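You operate a simulated robot arm through the tools that you are given. There is no shell and no other tool. Be economical: measure what you need, move in short steps, check, and stop when the job is done.

Carry out the task below with a simulated robot arm. There is one attempt and no reset: what you move stays moved.

## Task
Put things in order on the wooden table. At the end: the orange battery from the wooden table stands where the yellow flashlight stood; the yellow flashlight stands where the dauber stood; the dauber stands where the orange wiping pad stood; the orange wiping pad from the wooden table is in the purple crate; the green wind-up lamp stands where the orange battery stood; whatever was shut is shut again. Leave all else as you found it, and nothing knocked over.
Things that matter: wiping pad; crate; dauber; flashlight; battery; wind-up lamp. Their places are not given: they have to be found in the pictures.

Only the result counts: the job must be done as asked and must still hold three seconds after the hand-in. Knocking over, shifting, dropping, spilling or breaking anything else fails it.

## Robot
A 7-joint arm with a two-finger parallel gripper, fixed in place. Base frame: the origin is at the foot of the arm, x ahead of it, y to its left, z up; the work surface is at about z = 800. Units: mm, degrees, N and s.
With the tool pointing down near the work surface it reaches from about 300 to 700 mm from the base axis. Its first joint turns from -66.0 to 66.0 degrees. Payload 1.57 kg.
The tool frame sits at the grasp point between the pads (the TCP): z along the fingers, y along the line on which they close. The tips reach 30 mm beyond it. Largest opening 110 mm; finger width 24, thickness 12; the body of the gripper, 48 by 112 mm, starts 78 mm behind the TCP.
Orientation is that of the tool frame in the base frame, as a unit quaternion [x, y, z, w]. With the fingers straight down and closing along the base's y, the tool's x points along the base's -x, its y along +y and its z along -z.

## Interface
- The arm moves only by the tool apply_moves. Its argument "series" is text: rows parted by semicolons, each of 7 numbers parted by spaces: the shift along the tool's x, y, z in mm, then the turn, a rotation vector about the tool's x, y, z in rad, then the opening, from 0 (shut) to 1 (fully open). In form: x y z ax ay az jaw; .... A call has 1 to 8 rows; each row is the pose to reach, as a shift and turn from the pose commanded when the call began, along the tool's axes at that moment. Each row takes 0.2 s and may step no farther than 50 mm and 8.6 degrees from the row before; otherwise, or with a gripper value out of range, the whole call is refused. Where a pose cannot be reached the arm comes as near as it can. A force on the tool above 40 N (or 10 N above the force at the start of the call, whichever is more), or a blocked arm, ends the call early, and 0.2 s more pass. The fingers move at their own pace (about 108 mm/s each) and stop on an object; they squeeze with about 41 N. The grip force told is the motor's: it shows also when the fingers shut on nothing. Time passes only in rows, and 0.2 s behind the last, so rows that repeat a pose let the fingers close. The reply holds the time, the measured pose of the TCP, the force on the tool along the base axes, the opening and the grip force, in the units named above and with some noise.
- Cameras (640 x 400 px; columns grow to the right, rows downward): "scene" is fixed at [180.8, -416.2, 1397.7]; the picture's right is [0.39, -0.92, 0.00], its down [-0.68, -0.29, -0.67] and it looks along [0.62, 0.26, -0.74] (base axes); focal length 260 px, centre (320, 200). "wrist" rides on the gripper at [-36, 0, -80] in the tool frame; the picture's right is [0.00, -1.00, 0.00], its down [0.97, 0.00, -0.24] and it looks along [0.24, 0.00, 0.97] (tool axes); focal length 218 px, centre (320, 200).
- snapshot(camera): a new picture of that camera. The clock stands still meanwhile.
- locate(camera, pixels): for up to 12 pixels [column, row] of the newest picture of that camera ("zoom" is the newest enlarged one), the place [x, y, z] in the base frame of the surface seen there, good to about 2 mm, but the place of the scene camera against the robot may be out by one fixed shift of up to 25 mm in any direction. The clock stands still meanwhile.
- zoom(camera, box): a new picture of the part [left, top, right, bottom] of that camera's present view, enlarged. The clock stands still meanwhile.
- hand_in(): hands the job in; it is judged then, once.

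Go step by step. Measure first, check grasps and placings, and put right what went wrong. The budget is 80 turns and 38 pictures, counting those below and the enlarged ones. Unless the task says otherwise, let go and move clear before handing in, and close with one line.

The tools are called after "Emit:" as a command line: name --argument value ..., lists and objects as JSON in quotes. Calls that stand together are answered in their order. apply_moves: Moves the arm, as the interface text tells. Its arguments: {"type":"object","properties":{"series":{"type":"string"}},"required":["series"]} The other tools are called the same way: snapshot (camera) takes a picture; locate (camera, pixels) gives the place of the surface under pixels of a picture; zoom (camera, box) takes an enlarged picture of a part of a camera's view; hand_in () hands the job in.

At the start:

```text
t: 0.0
position: [464.3, -84.9, 1154.6]
tcp_rot: [0.0, 1.0, 0.0, 0.001]
force: [1.4, 0.6, -0.9]
opening: 110.0
finger_force: 0.0
```

scene: 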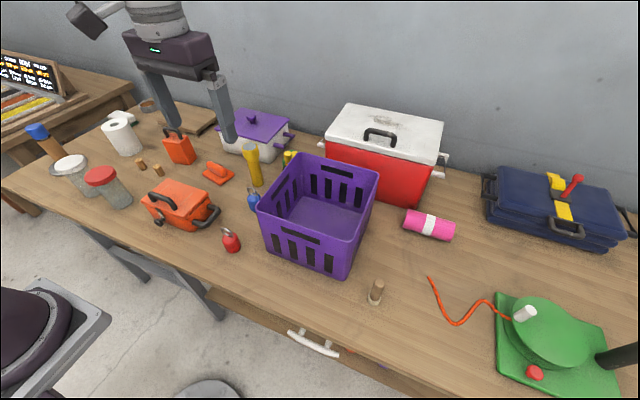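
wrist: 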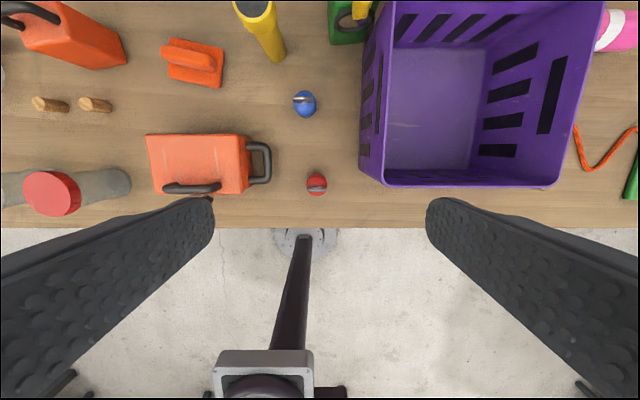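

The pictures show a purple crate, a yellow flashlight and several orange things, and something green sits behind the crate. I'll zoom in to identify them.

Emit:
zoom --camera "scene" --box '[100, 90, 300, 260]'

Emit:
zoom --camera "wrist" --box '[0, 0, 400, 220]'

```text
2.35 times, centred on (200, 175) of scene
```

zoom: 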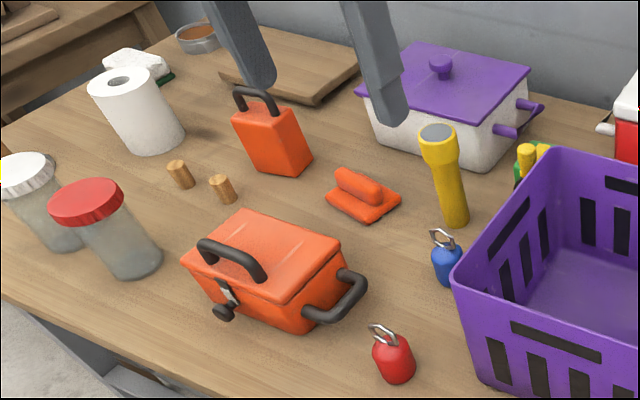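

```text
1.60 times, centred on (200, 110) of wrist
```

zoom: 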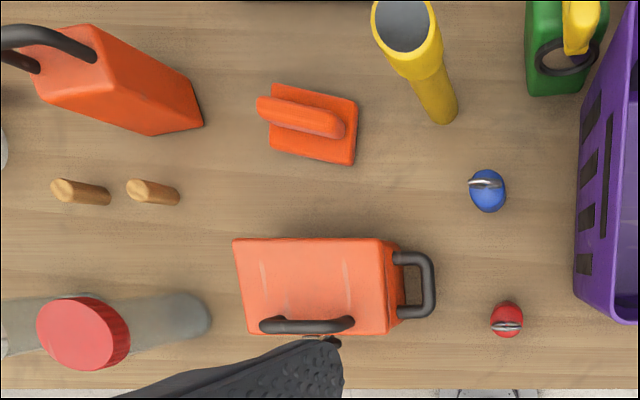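

The upper left has an orange handled box and a pad with a grip. I'll look at the other regions to find the dauber and the lamp.

Emit:
zoom --camera "scene" --box '[340, 200, 640, 400]'

Emit:
zoom --camera "scene" --box '[0, 40, 160, 220]'

Emit:
zoom --camera "scene" --box '[230, 110, 350, 190]'

```text
2.00 times, centred on (490, 300) of scene
```

zoom: 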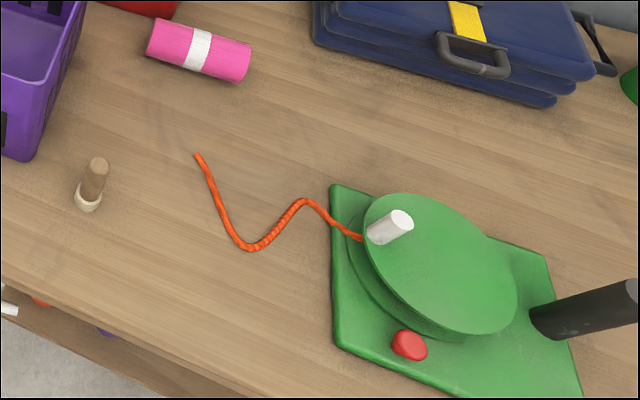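

```text
2.22 times, centred on (80, 130) of scene
```

zoom: 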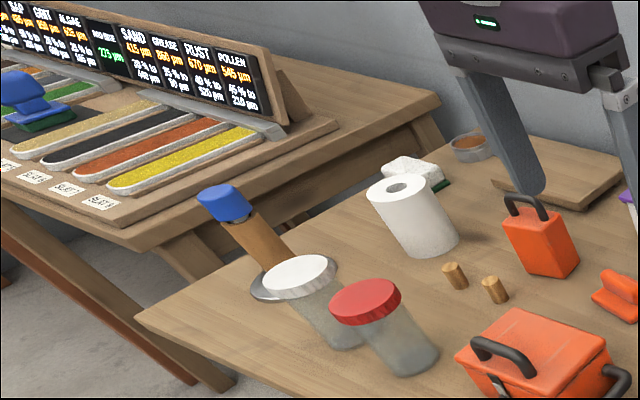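

```text
5.00 times, centred on (290, 150) of scene
```

zoom: 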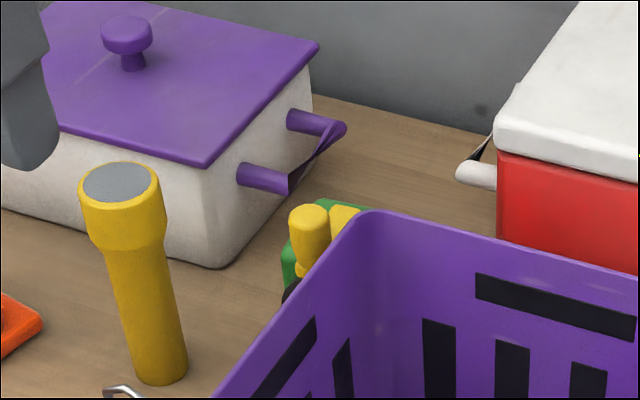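

The dauber looks like the peg with the felt foot at scene (377,290). The wind-up lamp is the green and yellow object behind the crate, the battery is the orange handled box at (180,148), and the pad is at (218,173). Next I'll locate them.

Emit:
locate --camera "wrist" --pixels '[[190, 60], [190, 80], [163, 48], [223, 47], [218, 87], [165, 78], [255, 8], [270, 45], [285, 58], [120, 60], [60, 35], [350, 37]]'

Emit:
locate --camera "scene" --pixels '[[378, 283], [376, 303], [218, 167], [222, 181], [250, 148], [256, 184], [182, 150], [178, 137], [313, 215], [329, 276], [379, 172], [303, 155]]'

```text
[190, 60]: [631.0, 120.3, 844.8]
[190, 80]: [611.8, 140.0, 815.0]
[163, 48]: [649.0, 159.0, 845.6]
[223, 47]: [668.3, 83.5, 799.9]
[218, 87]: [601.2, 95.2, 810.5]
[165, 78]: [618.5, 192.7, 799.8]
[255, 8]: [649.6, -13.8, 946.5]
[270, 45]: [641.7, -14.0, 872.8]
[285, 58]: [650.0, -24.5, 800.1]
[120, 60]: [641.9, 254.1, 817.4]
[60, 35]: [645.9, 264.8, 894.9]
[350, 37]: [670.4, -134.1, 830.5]
```

```text
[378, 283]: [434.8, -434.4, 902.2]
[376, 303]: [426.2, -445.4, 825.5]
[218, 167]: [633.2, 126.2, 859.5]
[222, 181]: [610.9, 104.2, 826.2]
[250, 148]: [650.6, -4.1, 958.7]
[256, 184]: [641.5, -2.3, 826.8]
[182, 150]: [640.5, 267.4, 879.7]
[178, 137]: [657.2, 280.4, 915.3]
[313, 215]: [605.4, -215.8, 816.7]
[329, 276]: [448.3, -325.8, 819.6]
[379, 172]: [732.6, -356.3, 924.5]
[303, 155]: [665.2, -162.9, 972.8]
```

These readings give rough positions for everything. I'll move over the left group for a closer wrist view.

Emit:
apply_moves --series "-25 35 0 0 0 0 1;-50 70 0 0 0 0 1;-75 105 10 0 0 0 1;-100 140 20 0 0 0 1;-125 175 30 0 0 0 1;-140 200 40 0 0 0 1;-140 200 40 0 0 0 1"

Emit:
snapshot --camera "wrist"

```text
t: 1.6
position: [603.4, 112.9, 1115.2]
tcp_rot: [0.0, 1.0, -0.001, 0.001]
force: [0.4, -0.5, 0.6]
opening: 109.9
finger_force: 0.0
```

```text
30 pictures are left
```

wrist: 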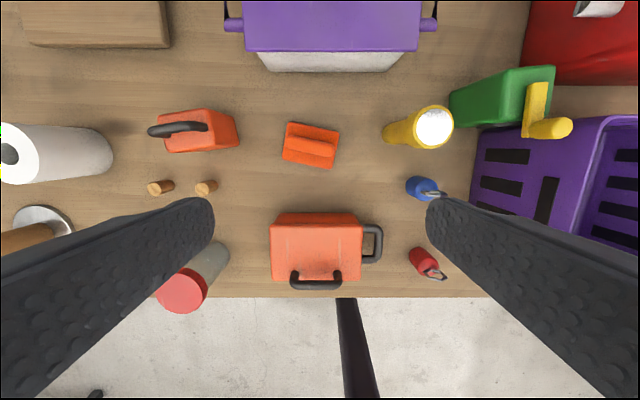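

Emit:
zoom --camera "wrist" --box '[140, 80, 360, 200]'

Emit:
locate --camera "wrist" --pixels '[[286, 123], [340, 131], [330, 169], [282, 159], [290, 142], [332, 150], [313, 136], [384, 137], [433, 127], [215, 130], [170, 148], [239, 145]]'

```text
2.91 times, centred on (250, 140) of wrist
```

zoom: 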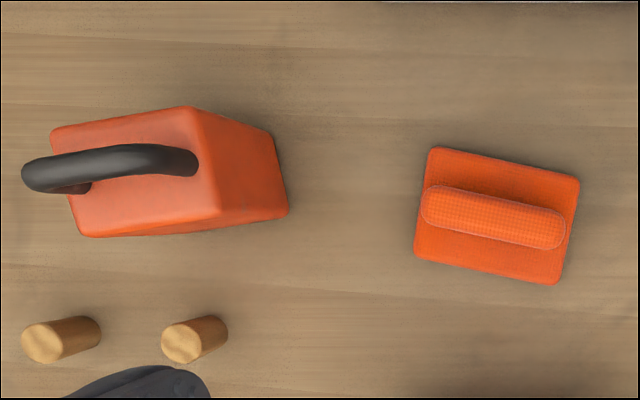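

```text
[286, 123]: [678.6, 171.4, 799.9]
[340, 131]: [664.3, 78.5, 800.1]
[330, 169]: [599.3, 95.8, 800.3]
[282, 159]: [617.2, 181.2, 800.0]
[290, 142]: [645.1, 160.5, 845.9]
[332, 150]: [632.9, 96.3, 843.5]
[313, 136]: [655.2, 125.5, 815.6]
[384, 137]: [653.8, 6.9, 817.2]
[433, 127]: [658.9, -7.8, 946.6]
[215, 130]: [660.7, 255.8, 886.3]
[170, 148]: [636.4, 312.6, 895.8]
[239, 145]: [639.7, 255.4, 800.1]
```

The pad's handle runs almost along y, from (645,160) to (633,96), with its top at about z=846. I'll measure the handle, battery and flashlight more finely.

Emit:
locate --camera "zoom" --pixels '[[495, 200], [490, 235], [492, 217], [430, 205], [556, 230], [55, 135], [190, 110], [218, 212], [82, 233], [130, 155], [270, 135], [286, 210]]'

Emit:
zoom --camera "wrist" --box '[370, 50, 640, 220]'

```text
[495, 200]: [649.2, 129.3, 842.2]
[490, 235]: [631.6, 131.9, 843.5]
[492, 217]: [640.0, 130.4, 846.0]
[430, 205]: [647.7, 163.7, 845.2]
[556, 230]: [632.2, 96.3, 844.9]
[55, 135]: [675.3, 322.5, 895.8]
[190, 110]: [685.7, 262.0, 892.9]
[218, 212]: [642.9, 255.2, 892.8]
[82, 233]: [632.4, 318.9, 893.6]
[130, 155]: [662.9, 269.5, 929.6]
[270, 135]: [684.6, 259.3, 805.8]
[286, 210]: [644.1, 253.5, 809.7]
```

```text
2.35 times, centred on (505, 135) of wrist
```

zoom: 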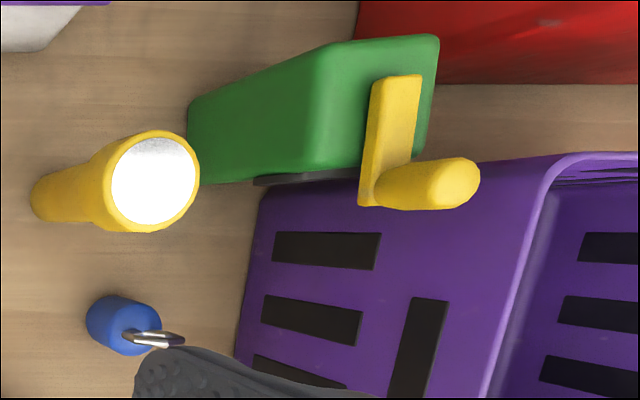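

The pad handle centre is about (640,130,846) and the battery top centre about (659,290,894). I'll measure the flashlight, lamp and crate rim next.

Emit:
locate --camera "zoom" --pixels '[[154, 180], [120, 180], [190, 178], [154, 145], [154, 215], [45, 200], [325, 50], [432, 45], [330, 160], [195, 110], [430, 190], [540, 190]]'

Emit:
apply_moves --series "-10 5 40 0 0 -0.14 0.6;-20 10 80 0 0 -0.28 0.6;-30 14 110 0 0 -0.42 0.6;-37 17 130 0 0 -0.56 0.6;-37 17 140 0 0 -0.7 0.6;-37 17 150 0 0 -0.84 0.6;-37 17 150 0 0 -0.98 0.6;-37 17 150 0 0 -1.12 0.6"

```text
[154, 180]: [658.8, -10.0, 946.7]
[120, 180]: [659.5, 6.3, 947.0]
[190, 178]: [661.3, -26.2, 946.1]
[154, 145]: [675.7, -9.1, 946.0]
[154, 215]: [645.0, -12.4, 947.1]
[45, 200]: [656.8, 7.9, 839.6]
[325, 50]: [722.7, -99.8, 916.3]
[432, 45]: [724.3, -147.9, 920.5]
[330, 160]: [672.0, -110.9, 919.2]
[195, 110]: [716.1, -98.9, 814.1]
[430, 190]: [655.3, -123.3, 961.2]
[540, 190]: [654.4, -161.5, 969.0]
```

```text
t: 3.4
position: [641.7, 130.7, 965.1]
tcp_rot: [-0.532, 0.847, 0.0, 0.001]
force: [1.0, 0.3, 0.1]
opening: 66.0
finger_force: 0.1
```

The arm is above the pad handle. I'll finish the turn, descend and grip the handle.

Emit:
apply_moves --series "1 1 20 0 0 -0.12 0.5;1 1 50 0 0 -0.233 0.5;1 1 80 0 0 -0.233 0.5;1 1 105 0 0 -0.233 0.5;1 1 118 0 0 -0.233 0.5;1 1 118 0 0 -0.233 0;1 1 118 0 0 -0.233 0;1 1 118 0 0 -0.233 0"

```text
t: 5.2
position: [640.4, 130.4, 847.6]
tcp_rot: [-0.626, 0.78, 0.0, 0.0]
force: [0.6, -0.4, -0.2]
opening: 21.0
finger_force: 34.5
```

The handle is gripped at 21 mm. I'll lift it and measure the crate from the scene camera.

Emit:
apply_moves --series "0 0 -40 0 0 0 0;0 0 -90 0 0 0 0;0 0 -140 0 0 0 0;0 0 -190 0 0 0 0;0 0 -230 0 0 0 0"

Emit:
snapshot --camera "scene"

Emit:
locate --camera "scene" --pixels '[[261, 210], [299, 155], [378, 172], [347, 242], [320, 205], [290, 212], [335, 225], [350, 208], [305, 195], [251, 147], [376, 280], [376, 303]]'

```text
t: 6.4
position: [640.8, 130.1, 1077.4]
tcp_rot: [-0.626, 0.78, -0.001, 0.0]
force: [0.1, 0.3, -0.5]
opening: 21.0
finger_force: 34.2
```

```text
27 pictures are left
```

scene: 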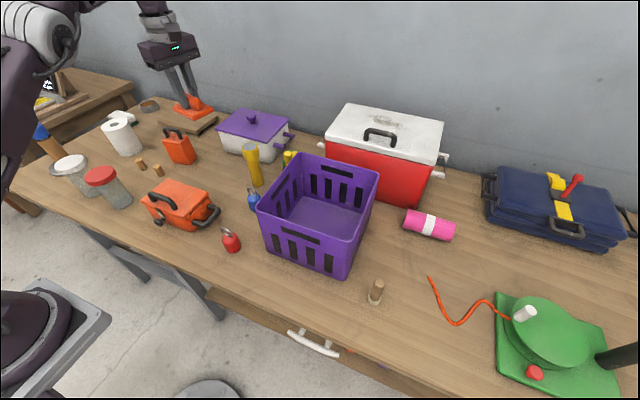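

```text
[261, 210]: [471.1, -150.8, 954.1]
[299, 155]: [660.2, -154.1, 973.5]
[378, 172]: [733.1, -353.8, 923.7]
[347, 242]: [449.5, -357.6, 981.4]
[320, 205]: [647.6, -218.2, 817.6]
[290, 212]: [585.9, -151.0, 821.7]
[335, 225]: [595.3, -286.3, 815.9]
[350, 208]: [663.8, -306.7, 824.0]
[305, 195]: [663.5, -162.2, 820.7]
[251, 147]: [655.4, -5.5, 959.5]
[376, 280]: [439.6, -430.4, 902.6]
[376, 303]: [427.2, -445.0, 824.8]
```

The crate spans about x 455–660 and y −160 to −360, with its floor near z≈804 after correction. I'll carry the pad over its middle.

Emit:
apply_moves --series "49 -1 0 0 0 0 0;98 -2 0 0 0 0 0;147 -4 0 0 0 0 0;196 -5 0 0 0 0 0;245 -6 0 0 0 0 0;294 -8 0 0 0 0 0;343 -9 0 0 0 0 0;392 -11 0 0 0 0 0"

Emit:
snapshot --camera "wrist"

```text
t: 8.2
position: [565.9, -254.3, 1076.8]
tcp_rot: [-0.626, 0.779, 0.0, 0.0]
force: [0.2, -1.1, -0.6]
opening: 21.2
finger_force: 34.4
```

```text
26 pictures are left
```

wrist: 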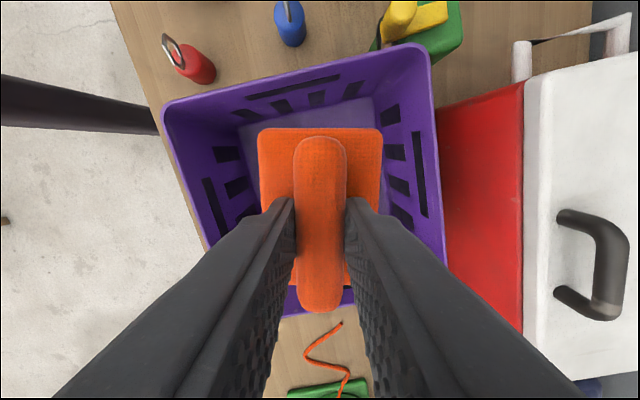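

I'll locate the rim and floor from this view before lowering.

Emit:
locate --camera "wrist" --pixels '[[166, 106], [426, 50], [442, 250], [205, 240], [235, 140], [362, 105], [250, 165], [300, 305], [345, 298], [300, 120]]'

```text
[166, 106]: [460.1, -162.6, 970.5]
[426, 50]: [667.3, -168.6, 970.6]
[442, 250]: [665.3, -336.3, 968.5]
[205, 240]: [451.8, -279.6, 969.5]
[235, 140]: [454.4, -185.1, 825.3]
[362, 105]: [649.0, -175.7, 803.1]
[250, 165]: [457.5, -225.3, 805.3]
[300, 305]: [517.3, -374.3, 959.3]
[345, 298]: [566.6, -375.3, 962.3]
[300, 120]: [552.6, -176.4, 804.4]
```

The crate's inside centre is about (562,−270) with the floor at z=804. I'll lower the pad there.

Emit:
apply_moves --series "14 0 30 0 0 0 0;14 0 75 0 0 0 0;14 0 120 0 0 0 0;14 0 160 0 0 0 0;14 0 190 0 0 0 0;14 0 210 0 0 0 0;14 0 221 0 0 0 0;14 0 221 0 0 0 0"

```text
t: 10.0
position: [562.1, -268.0, 855.6]
tcp_rot: [-0.626, 0.78, 0.0, 0.0]
force: [0.1, -0.2, -0.9]
opening: 20.8
finger_force: 34.3
```

Emit:
apply_moves --series "0 0 2.5 0 0 0 0;0 0 2.5 0 0 0 0.5;0 0 2.5 0 0 0 0.5;0 0 -40 0 0 0 0.5;0 0 -90 0 0 0 0.5;0 0 -140 0 0 0 0.5;0 0 -190 0 0 0 0.5;0 0 -225 0 0 0 0.5"

```text
t: 11.8
position: [563.6, -270.1, 1083.7]
tcp_rot: [-0.626, 0.78, 0.0, -0.001]
force: [-0.3, 0.1, -0.2]
opening: 55.0
finger_force: 0.2
```

The pad is released. Next I'll move over the dauber for a close view.

Emit:
apply_moves --series "43 22 0 0 0 0 0.6;86 44 0 0 0 0 0.7;130 66 15 0 0 0 0.7;173 88 30 0 0 0 0.7;173 88 30 0 0 0 0.7"

Emit:
snapshot --camera "wrist"

```text
refused: row 3 steps farther than a row can; nothing moved
```

```text
25 pictures are left
```

wrist: 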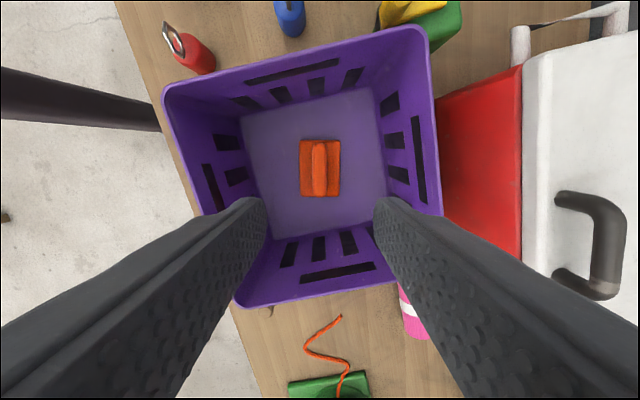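

The move was refused because one step was too long, but the picture shows the pad flat in the crate. I'll retry with smaller steps.

Emit:
apply_moves --series "40 20 0 0 0 0 0.6;80 41 5 0 0 0 0.7;120 61 10 0 0 0 0.7;150 77 20 0 0 0 0.7;173 88 30 0 0 0 0.7;173 88 30 0 0 0 0.7"

Emit:
snapshot --camera "wrist"

```text
t: 13.2
position: [439.9, -418.5, 1050.7]
tcp_rot: [-0.626, 0.779, 0.0, 0.0]
force: [-0.4, -1.2, 0.2]
opening: 77.1
finger_force: 0.0
```

```text
24 pictures are left
```

wrist: 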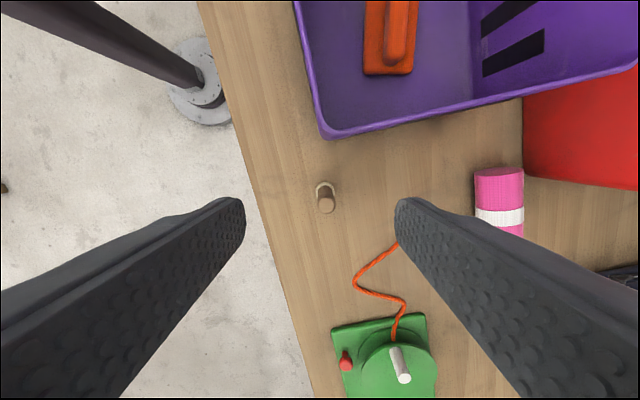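

Emit:
zoom --camera "wrist" --box '[286, 170, 366, 220]'

Emit:
locate --camera "zoom" --pixels '[[315, 280], [270, 280], [375, 280], [315, 320], [315, 110], [255, 150], [385, 150], [320, 200], [320, 250]]'

```text
8.00 times, centred on (326, 195) of wrist
```

zoom: 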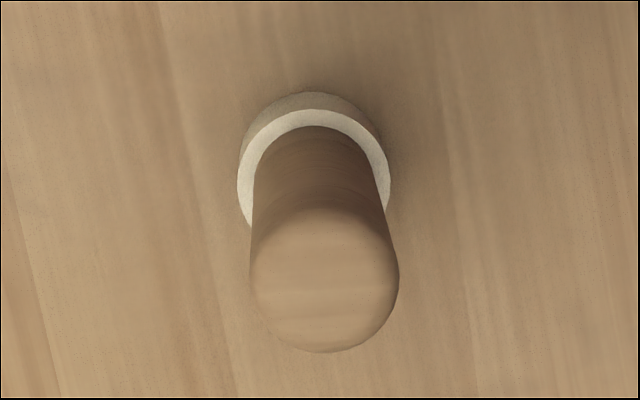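

```text
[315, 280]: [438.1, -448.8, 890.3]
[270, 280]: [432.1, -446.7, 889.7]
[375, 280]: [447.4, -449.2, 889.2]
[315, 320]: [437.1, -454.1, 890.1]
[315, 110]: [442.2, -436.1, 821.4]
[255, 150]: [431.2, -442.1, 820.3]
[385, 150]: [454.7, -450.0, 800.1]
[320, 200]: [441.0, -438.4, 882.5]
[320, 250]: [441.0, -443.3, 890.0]
```

The dauber's top centre is at (440,−449,890) with a diameter of about 20 mm. I'll descend and grip it at z≈862.

Emit:
apply_moves --series "15 -3 30 0 0 0 0.5;30 -6.5 70 0 0 0 0.5;30 -6.5 115 0 0 0 0.5;30 -6.5 160 0 0 0 0.5;30 -6.5 188 0 0 0 0.5;30 -6.5 188 0 0 0 0;30 -6.5 188 0 0 0 0;30 -6.5 188 0 0 0 0"

```text
t: 15.0
position: [438.8, -447.4, 861.4]
tcp_rot: [-0.627, 0.779, 0.0, 0.001]
force: [-0.3, 0.7, 0.6]
opening: 20.7
finger_force: 34.5
```

The dauber is gripped. I'll lift it and carry it toward the pad's former place at (640,130).

Emit:
apply_moves --series "0 0 -40 0 0 0 0;0 0 -88 0 0 0 0;0 0 -136 0 0 0 0;0 0 -184 0 0 0 0;-30 -3 -215 0 0 0 0;-78 -9 -215 0 0 0 0;-127 -15 -215 0 0 0 0;-176 -21 -215 0 0 0 0"

Emit:
apply_moves --series "-49 -6 0 0 0 0 0;-98 -12 0 0 0 0 0;-147 -17 0 0 0 0 0;-196 -23 0 0 0 0 0;-245 -29 0 0 0 0 0;-294 -35 0 0 0 0 0;-343 -41 0 0 0 0 0;-392 -47 0 0 0 0 0"

```text
t: 16.8
position: [500.4, -281.0, 1076.4]
tcp_rot: [-0.626, 0.78, 0.0, 0.001]
force: [0.7, 0.5, 0.4]
opening: 20.7
finger_force: 34.4
```

```text
t: 18.6
position: [630.0, 89.8, 1077.4]
tcp_rot: [-0.626, 0.78, 0.0, 0.0]
force: [0.5, 0.7, -0.2]
opening: 20.8
finger_force: 34.6
```

Emit:
apply_moves --series "-41 -1 20 0 0 0 0;-41 -1 65 0 0 0 0;-41 -1 110 0 0 0 0;-41 -1 155 0 0 0 0;-41 -1 190 0 0 0 0;-41 -1 207 0 0 0 0;-41 -1 214 0 0 0 0;-41 -1 214 0 0 0 0"

```text
t: 20.4
position: [639.8, 131.1, 863.9]
tcp_rot: [-0.626, 0.78, 0.0, 0.0]
force: [0.2, -0.7, 0.1]
opening: 20.7
finger_force: 33.7
```

Emit:
apply_moves --series "0 0 2.5 0 0 0 0;0 0 2.5 0 0 0 0.45;0 0 2.5 0 0 0 0.45;0 0 -40 0 0 0 0.45;0 0 -85 0 0 0 0.45;0 0 -130 0 0 0 0.6;0 0 -170 0 0 0 0.6;48 0 -180 0 0 0 0.6"

Emit:
snapshot --camera "wrist"

```text
t: 22.2
position: [625.9, 85.1, 1043.9]
tcp_rot: [-0.626, 0.779, 0.0, 0.0]
force: [0.1, -0.3, 0.5]
opening: 65.8
finger_force: 0.0
```

```text
22 pictures are left
```

wrist: 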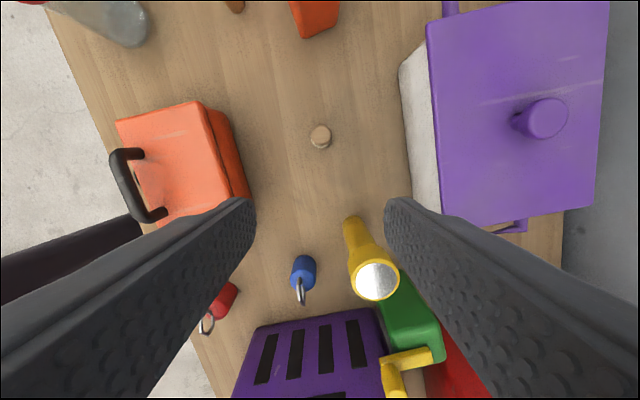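

The dauber stands at the pad's old place, at pixel (320,137). I'll check the flashlight and its neighbours before gripping.

Emit:
locate --camera "wrist" --pixels '[[376, 281], [357, 281], [395, 281], [376, 265], [376, 297], [345, 222], [362, 218], [520, 226], [470, 222], [430, 200], [320, 130], [405, 283]]'

```text
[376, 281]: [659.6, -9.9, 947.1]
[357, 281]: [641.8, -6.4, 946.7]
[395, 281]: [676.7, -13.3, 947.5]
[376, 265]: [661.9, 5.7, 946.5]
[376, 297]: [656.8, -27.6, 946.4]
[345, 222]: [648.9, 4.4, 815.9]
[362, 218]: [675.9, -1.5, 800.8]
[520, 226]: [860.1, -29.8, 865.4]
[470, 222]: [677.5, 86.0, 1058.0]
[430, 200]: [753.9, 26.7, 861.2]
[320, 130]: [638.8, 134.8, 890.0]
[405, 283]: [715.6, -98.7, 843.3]
```

The flashlight's centre is (659.5,−10) with its top at 947. I'll grip the head at z≈922.

Emit:
apply_moves --series "35 -22 0 0 0 0 0.6;70 -43 0 0 0 0 0.6;85.5 -53 20 0 0 0 0.6;85.5 -53 65 0 0 0 0.6;85.5 -53 100 0 0 0 0.6;85.5 -53 122 0 0 0 0.6;85.5 -53 122 0 0 0 0;85.5 -53 122 0 0 0 0"

Emit:
apply_moves --series "0 0 0 0 0 0 0;0 0 0 0 0 0 0"

```text
t: 24.0
position: [661.2, -10.8, 920.8]
tcp_rot: [-0.626, 0.78, 0.0, 0.0]
force: [-0.6, 0.3, -0.3]
opening: 45.4
finger_force: 41.4
```

```text
t: 24.6
position: [661.2, -11.0, 921.4]
tcp_rot: [-0.626, 0.78, -0.001, 0.001]
force: [-0.3, 0.3, 1.0]
opening: 45.0
finger_force: 41.3
```

The flashlight is gripped at 45 mm. I'll lift it high and carry it to the dauber's old place at (439.5,−448).

Emit:
apply_moves --series "0 0 -40 0 0 0 0;0 0 -88 0 0 0 0;0 0 -136 0 0 0 0;0 0 -180 0 0 0 0;0 0 -205 0 0 0 0;47 12 -205 0 0 0 0;94 24 -205 0 0 0 0;141 36 -205 0 0 0 0"

Emit:
apply_moves --series "47 12 0 0 0 0 0;94 24 0 0 0 0 0;141 36 0 0 0 0 0;188 48 0 0 0 0 0;235 60 0 0 0 0 0;282 73 0 0 0 0 0;320 82 0 0 0 0 0;333 86 0 0 0 0 0"

```text
t: 26.4
position: [615.9, -146.8, 1131.3]
tcp_rot: [-0.627, 0.779, 0.001, 0.0]
force: [-0.6, -0.8, -3.3]
opening: 45.1
finger_force: 40.7
out of reach, approached as far as the arm can: row 4, 5, 7, 8
```

```text
t: 28.2
position: [442.0, -419.6, 1134.4]
tcp_rot: [-0.627, 0.779, 0.0, -0.001]
force: [-0.2, 0.1, -2.5]
opening: 45.1
finger_force: 40.9
out of reach, approached as far as the arm can: row 1, 2, 3, 6, 7, 8
```

The height was at the edge of reach. I'll descend partway while correcting x and y.

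Emit:
apply_moves --series "14 -2 20 0 0 0 0;28 -3.7 50 0 0 0 0;28 -3.7 90 0 0 0 0;28 -3.7 130 0 0 0 0;28 -3.7 130 0 0 0 0"

```text
t: 29.4
position: [439.1, -447.4, 1003.5]
tcp_rot: [-0.626, 0.779, 0.0, 0.0]
force: [0.3, -0.1, -1.8]
opening: 45.1
finger_force: 41.0
```

Emit:
apply_moves --series "0 0 40 0 0 0 0;0 0 65 0 0 0 0;0 0 78 0 0 0 0;0 0 82 0 0 0 0;0 0 82 0 0 0 0"

```text
t: 30.6
position: [439.7, -447.6, 922.0]
tcp_rot: [-0.626, 0.78, 0.0, 0.0]
force: [0.6, 0.1, -2.5]
opening: 45.1
finger_force: 41.0
```

Emit:
apply_moves --series "0 0 0.7 0 0 0 0;0 0 0.7 0 0 0 0.75;0 0 0.7 0 0 0 0.75;0 0 0.7 0 0 0 0.75;0 0 -40 0 0 0 0.75;0 0 -85 0 0 0 0.75;0 0 -130 0 0 0 0.75"

Emit:
snapshot --camera "scene"

```text
t: 32.2
position: [439.6, -446.8, 1053.0]
tcp_rot: [-0.626, 0.78, 0.0, 0.0]
force: [0.1, 0.7, 0.8]
opening: 82.8
finger_force: 0.1
```

```text
21 pictures are left
```

scene: 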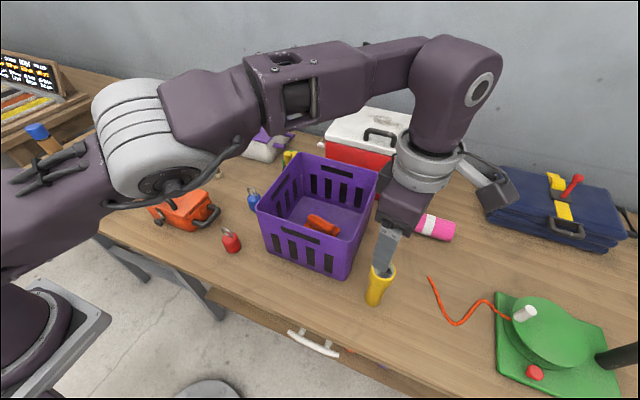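

The flashlight stands at the dauber's old place. I'll go back left to the battery.

Emit:
apply_moves --series "-49 -1 0 0 0 0 0.75;-98 -2 0 0 0 0 0.75;-147 -3 0 0 0 0 0.75;-196 -5 0 0 0 0 0.75;-245 -6 0 0 0 0 0.75;-294 -7 0 0 0 0 0.75;-343 -8 0 0 0 0 0.75;-392 -9 0 0 0 0 0.75"

Emit:
apply_moves --series "-49 -1 0 0 0 -0.06 0.75;-98 -2 0 0 0 -0.13 0.75;-147 -3 0 0 0 -0.2 0.75;-196 -5 0 0 0 -0.26 0.75;-245 -6 0 0 0 -0.32 0.75;-275 -7 0 0 0 -0.387 0.75;-275 -7 0 0 0 -0.387 0.75"

Emit:
snapshot --camera "wrist"

```text
t: 34.0
position: [533.2, -66.5, 1050.4]
tcp_rot: [-0.626, 0.78, 0.0, 0.0]
force: [0.3, 0.2, -0.3]
opening: 82.5
finger_force: 0.1
```

```text
t: 35.6
position: [599.3, 200.2, 1052.0]
tcp_rot: [0.764, -0.645, 0.0, 0.0]
force: [0.0, -0.1, 0.1]
opening: 82.6
finger_force: 0.1
```

```text
20 pictures are left
```

wrist: 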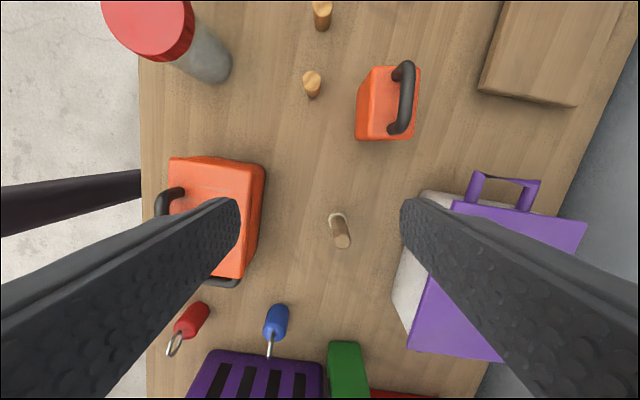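

The battery is at pixel (395,100). I'll measure its top and edges, and the pot handle and board near it.

Emit:
locate --camera "wrist" --pixels '[[373, 70], [419, 70], [415, 136], [370, 136], [380, 100], [417, 110], [405, 65], [400, 130], [357, 134], [478, 90], [510, 180], [465, 195]]'

```text
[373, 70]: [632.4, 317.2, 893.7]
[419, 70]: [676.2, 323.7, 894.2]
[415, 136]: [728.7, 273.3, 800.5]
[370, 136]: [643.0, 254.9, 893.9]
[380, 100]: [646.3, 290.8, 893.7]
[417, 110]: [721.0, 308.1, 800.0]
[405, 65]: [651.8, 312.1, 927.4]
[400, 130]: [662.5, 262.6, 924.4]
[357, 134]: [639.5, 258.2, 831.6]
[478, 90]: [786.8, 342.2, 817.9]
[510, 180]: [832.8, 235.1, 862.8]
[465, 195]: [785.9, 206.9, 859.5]
```

The battery centre is (659.5,289) and it is 44 mm across. I'll move over it at z≈985, since reach is tight.

Emit:
apply_moves --series "-20 -20 20 0 0 0 0.75;-45 -43 40 0 0 0 0.75;-70 -65 60 0 0 0 0.75;-77.7 -74 67 0 0 0 0.75;-77.7 -74 67 0 0 0 0.75"

```text
t: 36.8
position: [626.0, 267.2, 986.0]
tcp_rot: [0.764, -0.645, 0.0, -0.001]
force: [-0.5, 0.7, -0.1]
opening: 82.4
finger_force: 0.0
out of reach, approached as far as the arm can: row 2, 3, 4, 5
```

Straight down, the arm stops at a radius of about 680. I'll grip along the battery's long side instead (turning +90°) and then tilt the fingers outward about the closing axis, so I'm retreating and turning first.

Emit:
apply_moves --series "6 14 -10 0 0 0.14 0.9;12 28 -14 0 0 0.28 0.95;12 28 -14 0 0 0.42 0.95;12 28 -14 0 0 0.56 0.95;12 28 -14 0 0 0.7 0.95;12 28 -14 0 0 0.84 0.95;12 28 -14 0 0 0.98 0.95;12 28 -14 0 0 1.12 0.95"

Emit:
apply_moves --series "0 0 0 0 0 0.14 0.95;0 0 0 0 0 0.28 0.95;0 0 0 0 0 0.42 0.95;0 0 0 0 0 0.451 0.95;0 0 0 0 0 0.451 0.95"

```text
t: 38.6
position: [601.0, 251.1, 998.3]
tcp_rot: [-0.303, 0.953, -0.001, 0.0]
force: [0.4, -0.3, 0.8]
opening: 104.4
finger_force: 0.0
out of reach, approached as far as the arm can: row 1
```

```text
t: 39.8
position: [598.5, 249.7, 998.8]
tcp_rot: [-0.084, 0.996, 0.0, 0.001]
force: [1.1, -0.1, -0.3]
opening: 104.3
finger_force: 0.0
```

Yaw is now −9.6° as wanted. I'll tilt 0.21 rad outward and move over the battery.

Emit:
apply_moves --series "-10 5 0 0 -0.11 0 0.95;-25 10 0 0 -0.21 0 0.95;-45 20 0 0 -0.21 0 0.95;-66.7 28.5 5 0 -0.21 0 0.95;-66.7 28.5 15 0 -0.21 0 0.95;-66.7 28.5 15 0 -0.21 0 0.95"

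```text
t: 41.2
position: [659.7, 290.9, 984.2]
tcp_rot: [-0.083, 0.991, 0.009, 0.104]
force: [-0.2, -0.9, 0.2]
opening: 104.6
finger_force: 0.0
```

The pose is reached at (659.7,290.9,984). I'll take a quick look before the descent.

Emit:
snapshot --camera "wrist"

```text
19 pictures are left
```

wrist: 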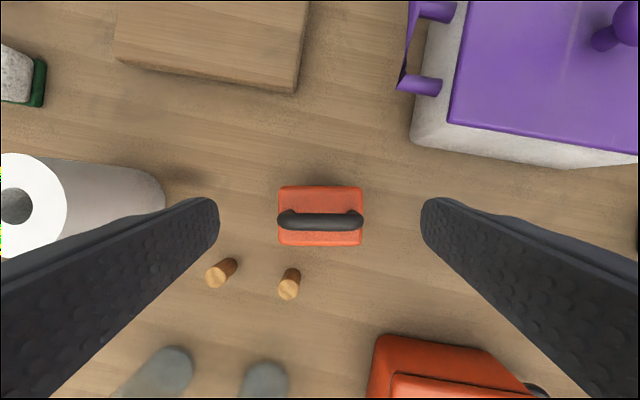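

The battery is centred between the fingers. I'll check the paper roll's clearance.

Emit:
locate --camera "wrist" --pixels '[[160, 185], [130, 175], [60, 190], [220, 262], [290, 270], [295, 90], [415, 130], [320, 215], [279, 215], [362, 215]]'

```text
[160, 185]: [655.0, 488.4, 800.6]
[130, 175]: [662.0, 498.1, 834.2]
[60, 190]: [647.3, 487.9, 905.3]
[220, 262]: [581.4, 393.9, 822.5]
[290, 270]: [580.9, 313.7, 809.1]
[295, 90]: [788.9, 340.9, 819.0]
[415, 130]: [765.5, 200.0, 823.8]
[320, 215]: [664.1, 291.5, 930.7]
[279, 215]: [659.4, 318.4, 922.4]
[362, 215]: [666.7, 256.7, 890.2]
```

Clearance is ample, so I'll descend vertically and grip.

Emit:
apply_moves --series "7 -1 34 0 0 0 0.95;15 -1.5 70 0 0 0 0.95;20 -1.5 94 0 0 0 0.95;23.3 -1.5 109.5 0 0 0 0.95;23.3 -1.5 109.5 0 0 0 0;23.3 -1.5 109.5 0 0 0 0;23.3 -1.5 109.5 0 0 0 0"

```text
t: 42.8
position: [661.9, 287.3, 871.7]
tcp_rot: [-0.084, 0.991, 0.009, 0.105]
force: [0.2, 2.0, -0.9]
opening: 70.1
finger_force: 41.4
```

Gripped (70 mm, 41 N). I'll lift 105 mm to check, then continue.

Emit:
apply_moves --series "0 0 0 0 0 0 0;-6 0 -29 0 0 0 0;-14 0 -68 0 0 0 0;-22 0 -103 0 0 0 0;-22 0 -103 0 0 0 0"

Emit:
snapshot --camera "wrist"

```text
t: 44.0
position: [660.8, 289.2, 978.1]
tcp_rot: [-0.084, 0.991, 0.009, 0.103]
force: [-0.4, 0.2, -7.2]
opening: 69.6
finger_force: 40.7
```

```text
18 pictures are left
```

wrist: 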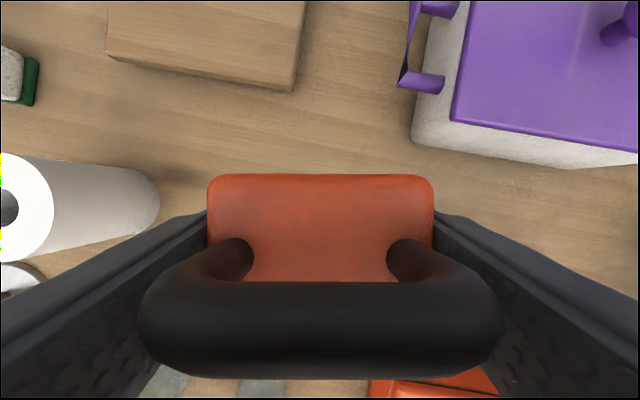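

The battery is held level. I'll carry it to the flashlight's old place.

Emit:
apply_moves --series "3 -40 -16 0 0 0 0;12 -85 -18 0 0 0 0;20 -130 -20 0 0 0 0;27 -175 -21 0 0 0 0;35 -220 -23 0 0 0 0;42 -260 -24 0 0 0 0;47 -295 -24 0 0 0 0;47 -295 -24 0 0 0 0"

```text
t: 45.8
position: [659.4, -11.1, 991.2]
tcp_rot: [-0.084, 0.991, 0.009, 0.104]
force: [0.1, 0.8, -6.4]
opening: 70.0
finger_force: 41.0
```

Emit:
apply_moves --series "7 0 39 0 0 0 0;15 0 78 0 0 0 0;20 0 100 0 0 0 0;22 0 111 0 0 0 0;22.5 0 114.4 0 0 0 0;22.5 0 114.4 0 0 0 0"

```text
t: 47.2
position: [662.4, -9.6, 874.1]
tcp_rot: [-0.084, 0.991, 0.008, 0.104]
force: [0.9, 0.2, -7.3]
opening: 69.8
finger_force: 41.6
```

Emit:
apply_moves --series "0.4 0 2.2 0 0 0 0;0.4 0 2.2 0 0 0 0;0.4 0 2.2 0 0 0 0.9;0.4 0 2.2 0 0 0 0.9;-8 0 -37 0 0 0 0.9;-17 0 -78 0 0 0 0.9;-26 0 -120 0 0 0 0.9;-34 0 -160 0 0 0 0.9"

Emit:
snapshot --camera "wrist"

```text
t: 49.0
position: [661.6, -10.9, 1038.0]
tcp_rot: [-0.085, 0.991, 0.009, 0.104]
force: [0.3, -0.7, -0.4]
opening: 99.0
finger_force: 0.0
```

```text
17 pictures are left
```

wrist: 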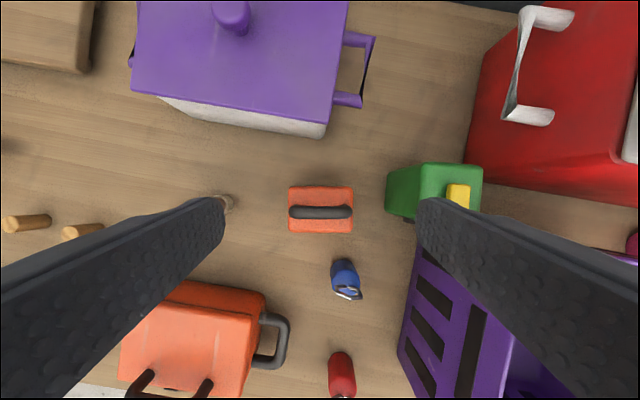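

The battery is placed. I'll move above the lamp and look.

Emit:
apply_moves --series "6 -40 0 0 0 0 0.9;12 -80 -1 0 0 0 0.9;18 -108 -2 0 0 0 0.9;18 -108 -2 0 0 0 0.9"

Emit:
snapshot --camera "wrist"

```text
t: 50.0
position: [662.0, -120.6, 1036.5]
tcp_rot: [-0.084, 0.991, 0.01, 0.104]
force: [-0.2, 0.7, -0.2]
opening: 99.1
finger_force: 0.0
```

```text
16 pictures are left
```

wrist: 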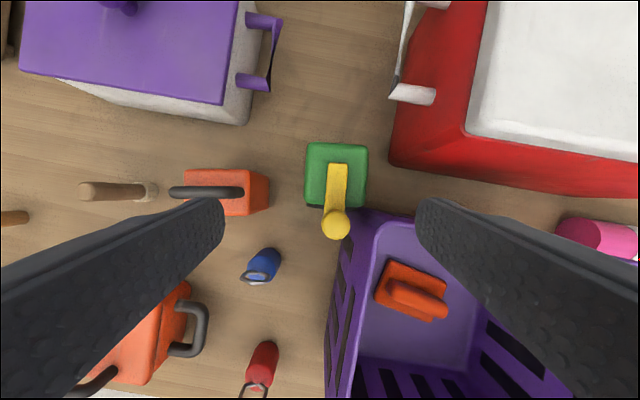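

Emit:
zoom --camera "wrist" --box '[272, 120, 432, 240]'

Emit:
locate --camera "wrist" --pixels '[[308, 145], [367, 148], [366, 200], [307, 203], [338, 168], [336, 195], [335, 224], [350, 224], [389, 165], [436, 96], [372, 220], [195, 175]]'

```text
3.33 times, centred on (352, 180) of wrist
```

zoom: 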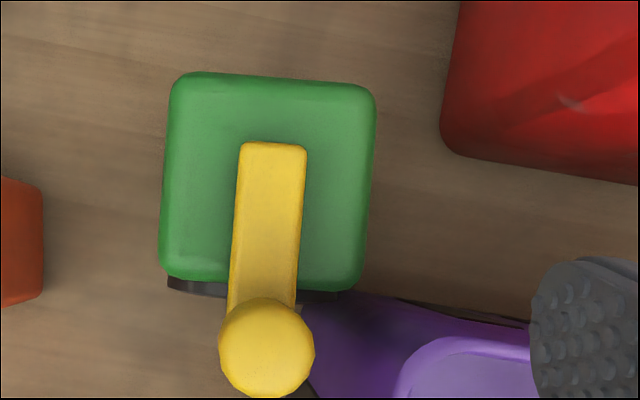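

```text
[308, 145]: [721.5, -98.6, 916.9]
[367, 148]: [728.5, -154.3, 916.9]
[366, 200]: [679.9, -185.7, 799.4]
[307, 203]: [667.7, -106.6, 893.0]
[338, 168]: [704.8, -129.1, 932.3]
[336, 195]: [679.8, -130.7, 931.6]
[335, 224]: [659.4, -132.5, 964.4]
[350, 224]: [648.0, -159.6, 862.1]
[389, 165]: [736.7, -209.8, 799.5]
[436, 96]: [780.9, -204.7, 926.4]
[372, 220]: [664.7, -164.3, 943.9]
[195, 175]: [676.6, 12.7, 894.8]
```

The lamp body centre is about (698,−130) with its top at 917 and its crank knob up to 970. The grip must stay high (TCP≈908) so the hand clears the crate rim and knob, so I'll approach at z≈986 first.

Emit:
apply_moves --series "0 0 0 0.006 0 0.03 0.7;-8.8 -11.4 22.4 0.0125 0 0.0587 0.7;-20.1 -14.3 40 0.0125 0 0.0587 0.7;-24.7 -15.7 56.4 0.0125 0 0.0587 0.7;-24.7 -15.7 56.4 0.0125 0 0.0587 0.7"

Emit:
snapshot --camera "wrist"

Emit:
snapshot --camera "scene"

```text
t: 51.2
position: [700.6, -130.4, 985.2]
tcp_rot: [-0.054, 0.993, 0.005, 0.105]
force: [0.2, -0.3, 0.2]
opening: 76.8
finger_force: 0.0
```

```text
14 pictures are left
```

wrist: 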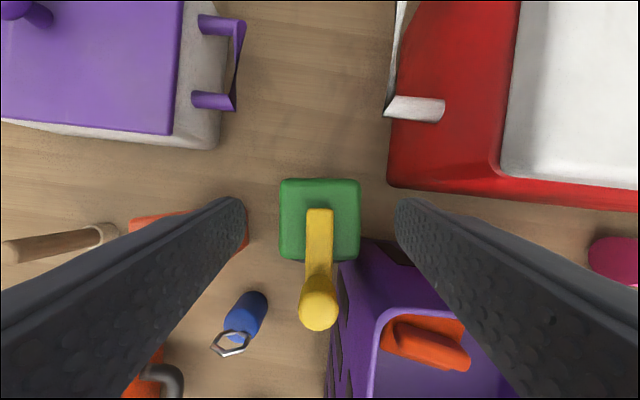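

```text
13 pictures are left
```

scene: 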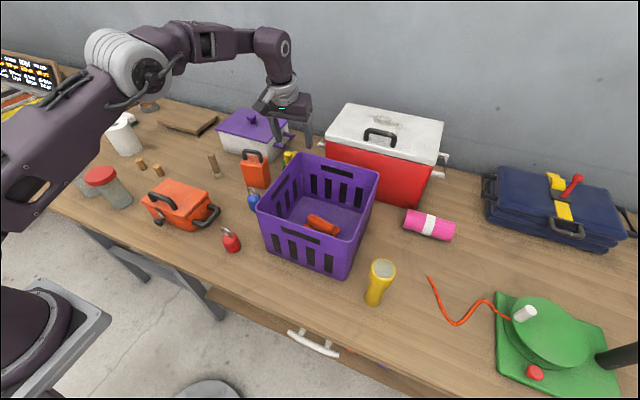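

The lamp is centred and square between the fingers. I'll take a refined measurement before descending.

Emit:
locate --camera "wrist" --pixels '[[284, 184], [356, 184], [282, 254], [354, 256], [320, 190], [318, 308], [385, 318], [350, 300], [388, 175]]'

```text
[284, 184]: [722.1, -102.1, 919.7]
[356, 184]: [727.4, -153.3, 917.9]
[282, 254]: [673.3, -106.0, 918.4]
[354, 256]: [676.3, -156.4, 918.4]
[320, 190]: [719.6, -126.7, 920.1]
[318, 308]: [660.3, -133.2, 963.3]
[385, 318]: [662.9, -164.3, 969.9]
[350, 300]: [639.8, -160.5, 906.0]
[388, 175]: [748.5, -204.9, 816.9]
```

Emit:
apply_moves --series "5.3 0 25 0 0 0 0.7;10.6 0 50 0 0 0 0.7;16 0 75.3 0 0 0 0.7;16 0 75.3 0 0 0 0.7;16 0 75.3 0 0 0 0;16 0 75.3 0 0 0 0;16 0 75.3 0 0 0 0"

```text
t: 52.8
position: [700.6, -130.4, 908.0]
tcp_rot: [-0.053, 0.993, 0.006, 0.105]
force: [-0.1, -0.5, -0.3]
opening: 59.9
finger_force: 41.4
```

The lamp is gripped. I'll lift it, then draw it inward and up so it clears the crate and the battery's handle.

Emit:
apply_moves --series "-8.5 2 -39.1 0 0 0 0;-17.4 8 -78 0 0 0 0;-5.3 16 -113.3 0 0 0 0;8.2 20.1 -144.8 0 0 0 0;17.5 23.4 -157.1 0 0 0 0;17.5 23.4 -157.1 0 0 0 0"

Emit:
snapshot --camera "wrist"

```text
t: 54.2
position: [648.6, -109.8, 1058.9]
tcp_rot: [-0.053, 0.993, 0.006, 0.105]
force: [0.4, 0.3, -4.0]
opening: 59.7
finger_force: 41.4
```

```text
12 pictures are left
```

wrist: 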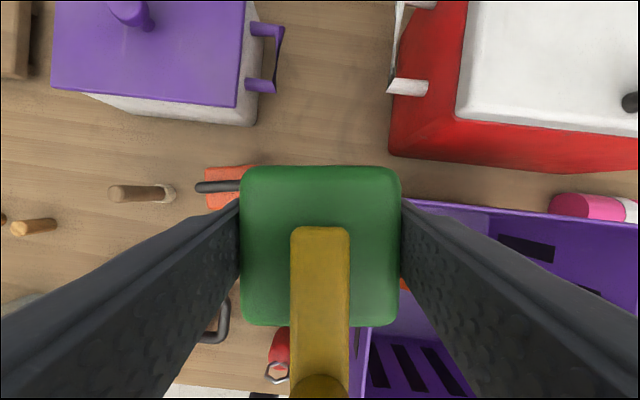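

Emit:
apply_moves --series "-1 46 0.2 0 0 0 0;-2 92 0.5 0 0 0 0;-3.5 139 1 0 0 0 0;-4.6 185 1 0 0 0 0;-5.8 232 1.2 0 0 0 0;-7 278 1.5 0 0 0 0;-8 325 1.7 0 0 0 0;-9.2 371 2 0 0 0 0"

```text
t: 56.0
position: [618.5, 258.1, 1059.3]
tcp_rot: [-0.055, 0.993, 0.005, 0.104]
force: [0.2, -0.9, -4.1]
opening: 59.8
finger_force: 41.3
```

Emit:
apply_moves --series "8.3 0 39.1 0 0 0 0;0.7 9 75.5 0 0 0 0;-28.1 26.4 81.6 0 0 0 0;-28.1 26.4 81.6 0 0 0 0"

Emit:
snapshot --camera "scene"

```text
t: 57.0
position: [660.1, 288.6, 984.8]
tcp_rot: [-0.054, 0.993, 0.005, 0.103]
force: [-0.3, 0.1, -3.7]
opening: 59.5
finger_force: 41.3
```

```text
11 pictures are left
```

scene: 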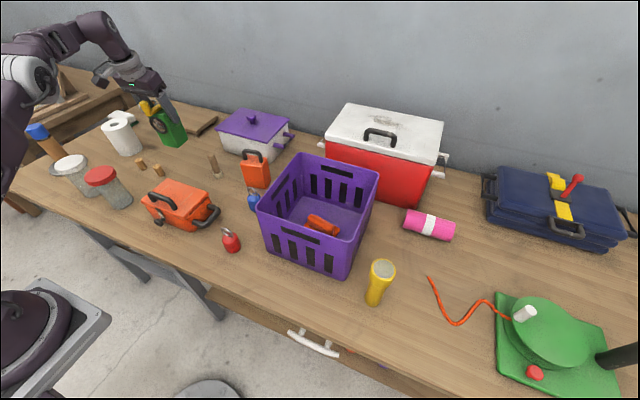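

Emit:
apply_moves --series "8 0 37 0 0 0 0;12.5 0 59 0 0 0 0;15 0 70 0 0 0 0;15.8 0 74 0 0 0 0;15.8 0 74 0 0 0 0"

```text
t: 58.2
position: [659.3, 289.0, 909.3]
tcp_rot: [-0.053, 0.993, 0.006, 0.104]
force: [-0.1, 0.1, -4.5]
opening: 59.6
finger_force: 41.1
```

Emit:
apply_moves --series "0.3 0 1.4 0 0 0 0;0.3 0 1.4 0 0 0 0;0.3 0 1.4 0 0 0 0.75;0.3 0 1.4 0 0 0 0.75;-8 0 -37 0 0 0 0.75;-16 0 -75 0 0 0 0.75;0 -20 -95 0 0 0 0.75;25 -40 -115 0 0 0 0.75"

Emit:
snapshot --camera "wrist"

Emit:
snapshot --camera "scene"

```text
t: 60.0
position: [615.4, 244.0, 1018.2]
tcp_rot: [-0.054, 0.993, 0.005, 0.105]
force: [-0.3, 0.3, 0.0]
opening: 82.8
finger_force: 0.2
```

```text
10 pictures are left
```

wrist: 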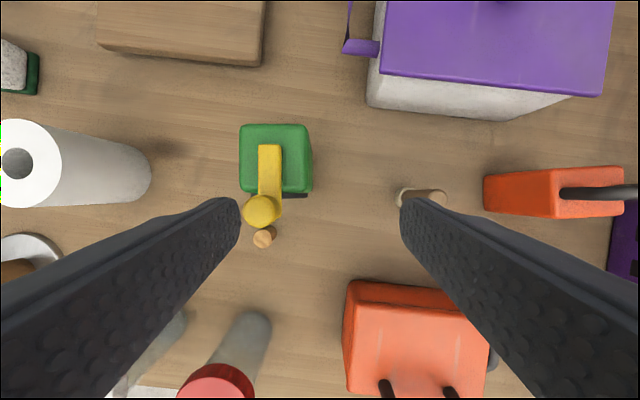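

```text
9 pictures are left
```

scene: 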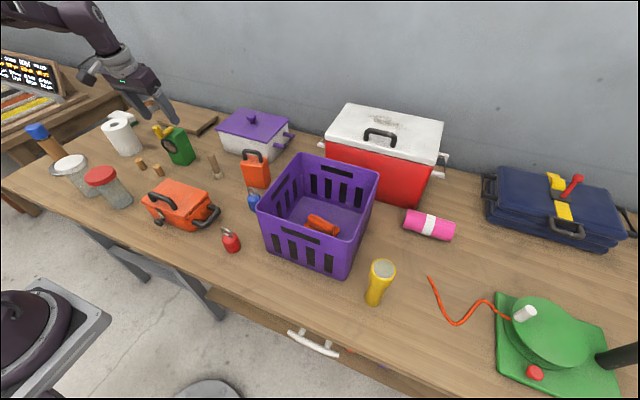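

All five items stand in place. I'll check the final lamp, dauber and battery positions.

Emit:
locate --camera "wrist" --pixels '[[245, 128], [305, 128], [243, 187], [308, 188], [525, 175], [550, 212], [490, 180], [405, 193]]'

Emit:
locate --camera "scene" --pixels '[[383, 267], [373, 302], [252, 163], [180, 138], [213, 158]]'

```text
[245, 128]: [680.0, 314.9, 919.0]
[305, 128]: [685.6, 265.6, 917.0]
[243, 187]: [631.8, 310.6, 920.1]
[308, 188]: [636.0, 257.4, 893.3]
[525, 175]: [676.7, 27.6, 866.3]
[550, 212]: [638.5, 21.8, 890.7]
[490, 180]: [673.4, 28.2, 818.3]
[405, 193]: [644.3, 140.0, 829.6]
```

```text
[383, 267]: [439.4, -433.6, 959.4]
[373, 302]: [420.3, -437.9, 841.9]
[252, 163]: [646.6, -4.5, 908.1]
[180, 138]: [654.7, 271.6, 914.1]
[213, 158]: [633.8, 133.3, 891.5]
```

The lamp is centred at (659,288), the battery at about (660,−9), the dauber at about (640,131) and the flashlight at about (440,−447). The pad lies in the crate, and the gripper is open and clear, so I'm handing in.

Emit:
hand_in

```text
The job is handed in.
```

I moved all five objects to their asked places and handed the job in. The last pictures show them standing, with the pad flat in the crate, nothing else disturbed and nothing opened along the way.
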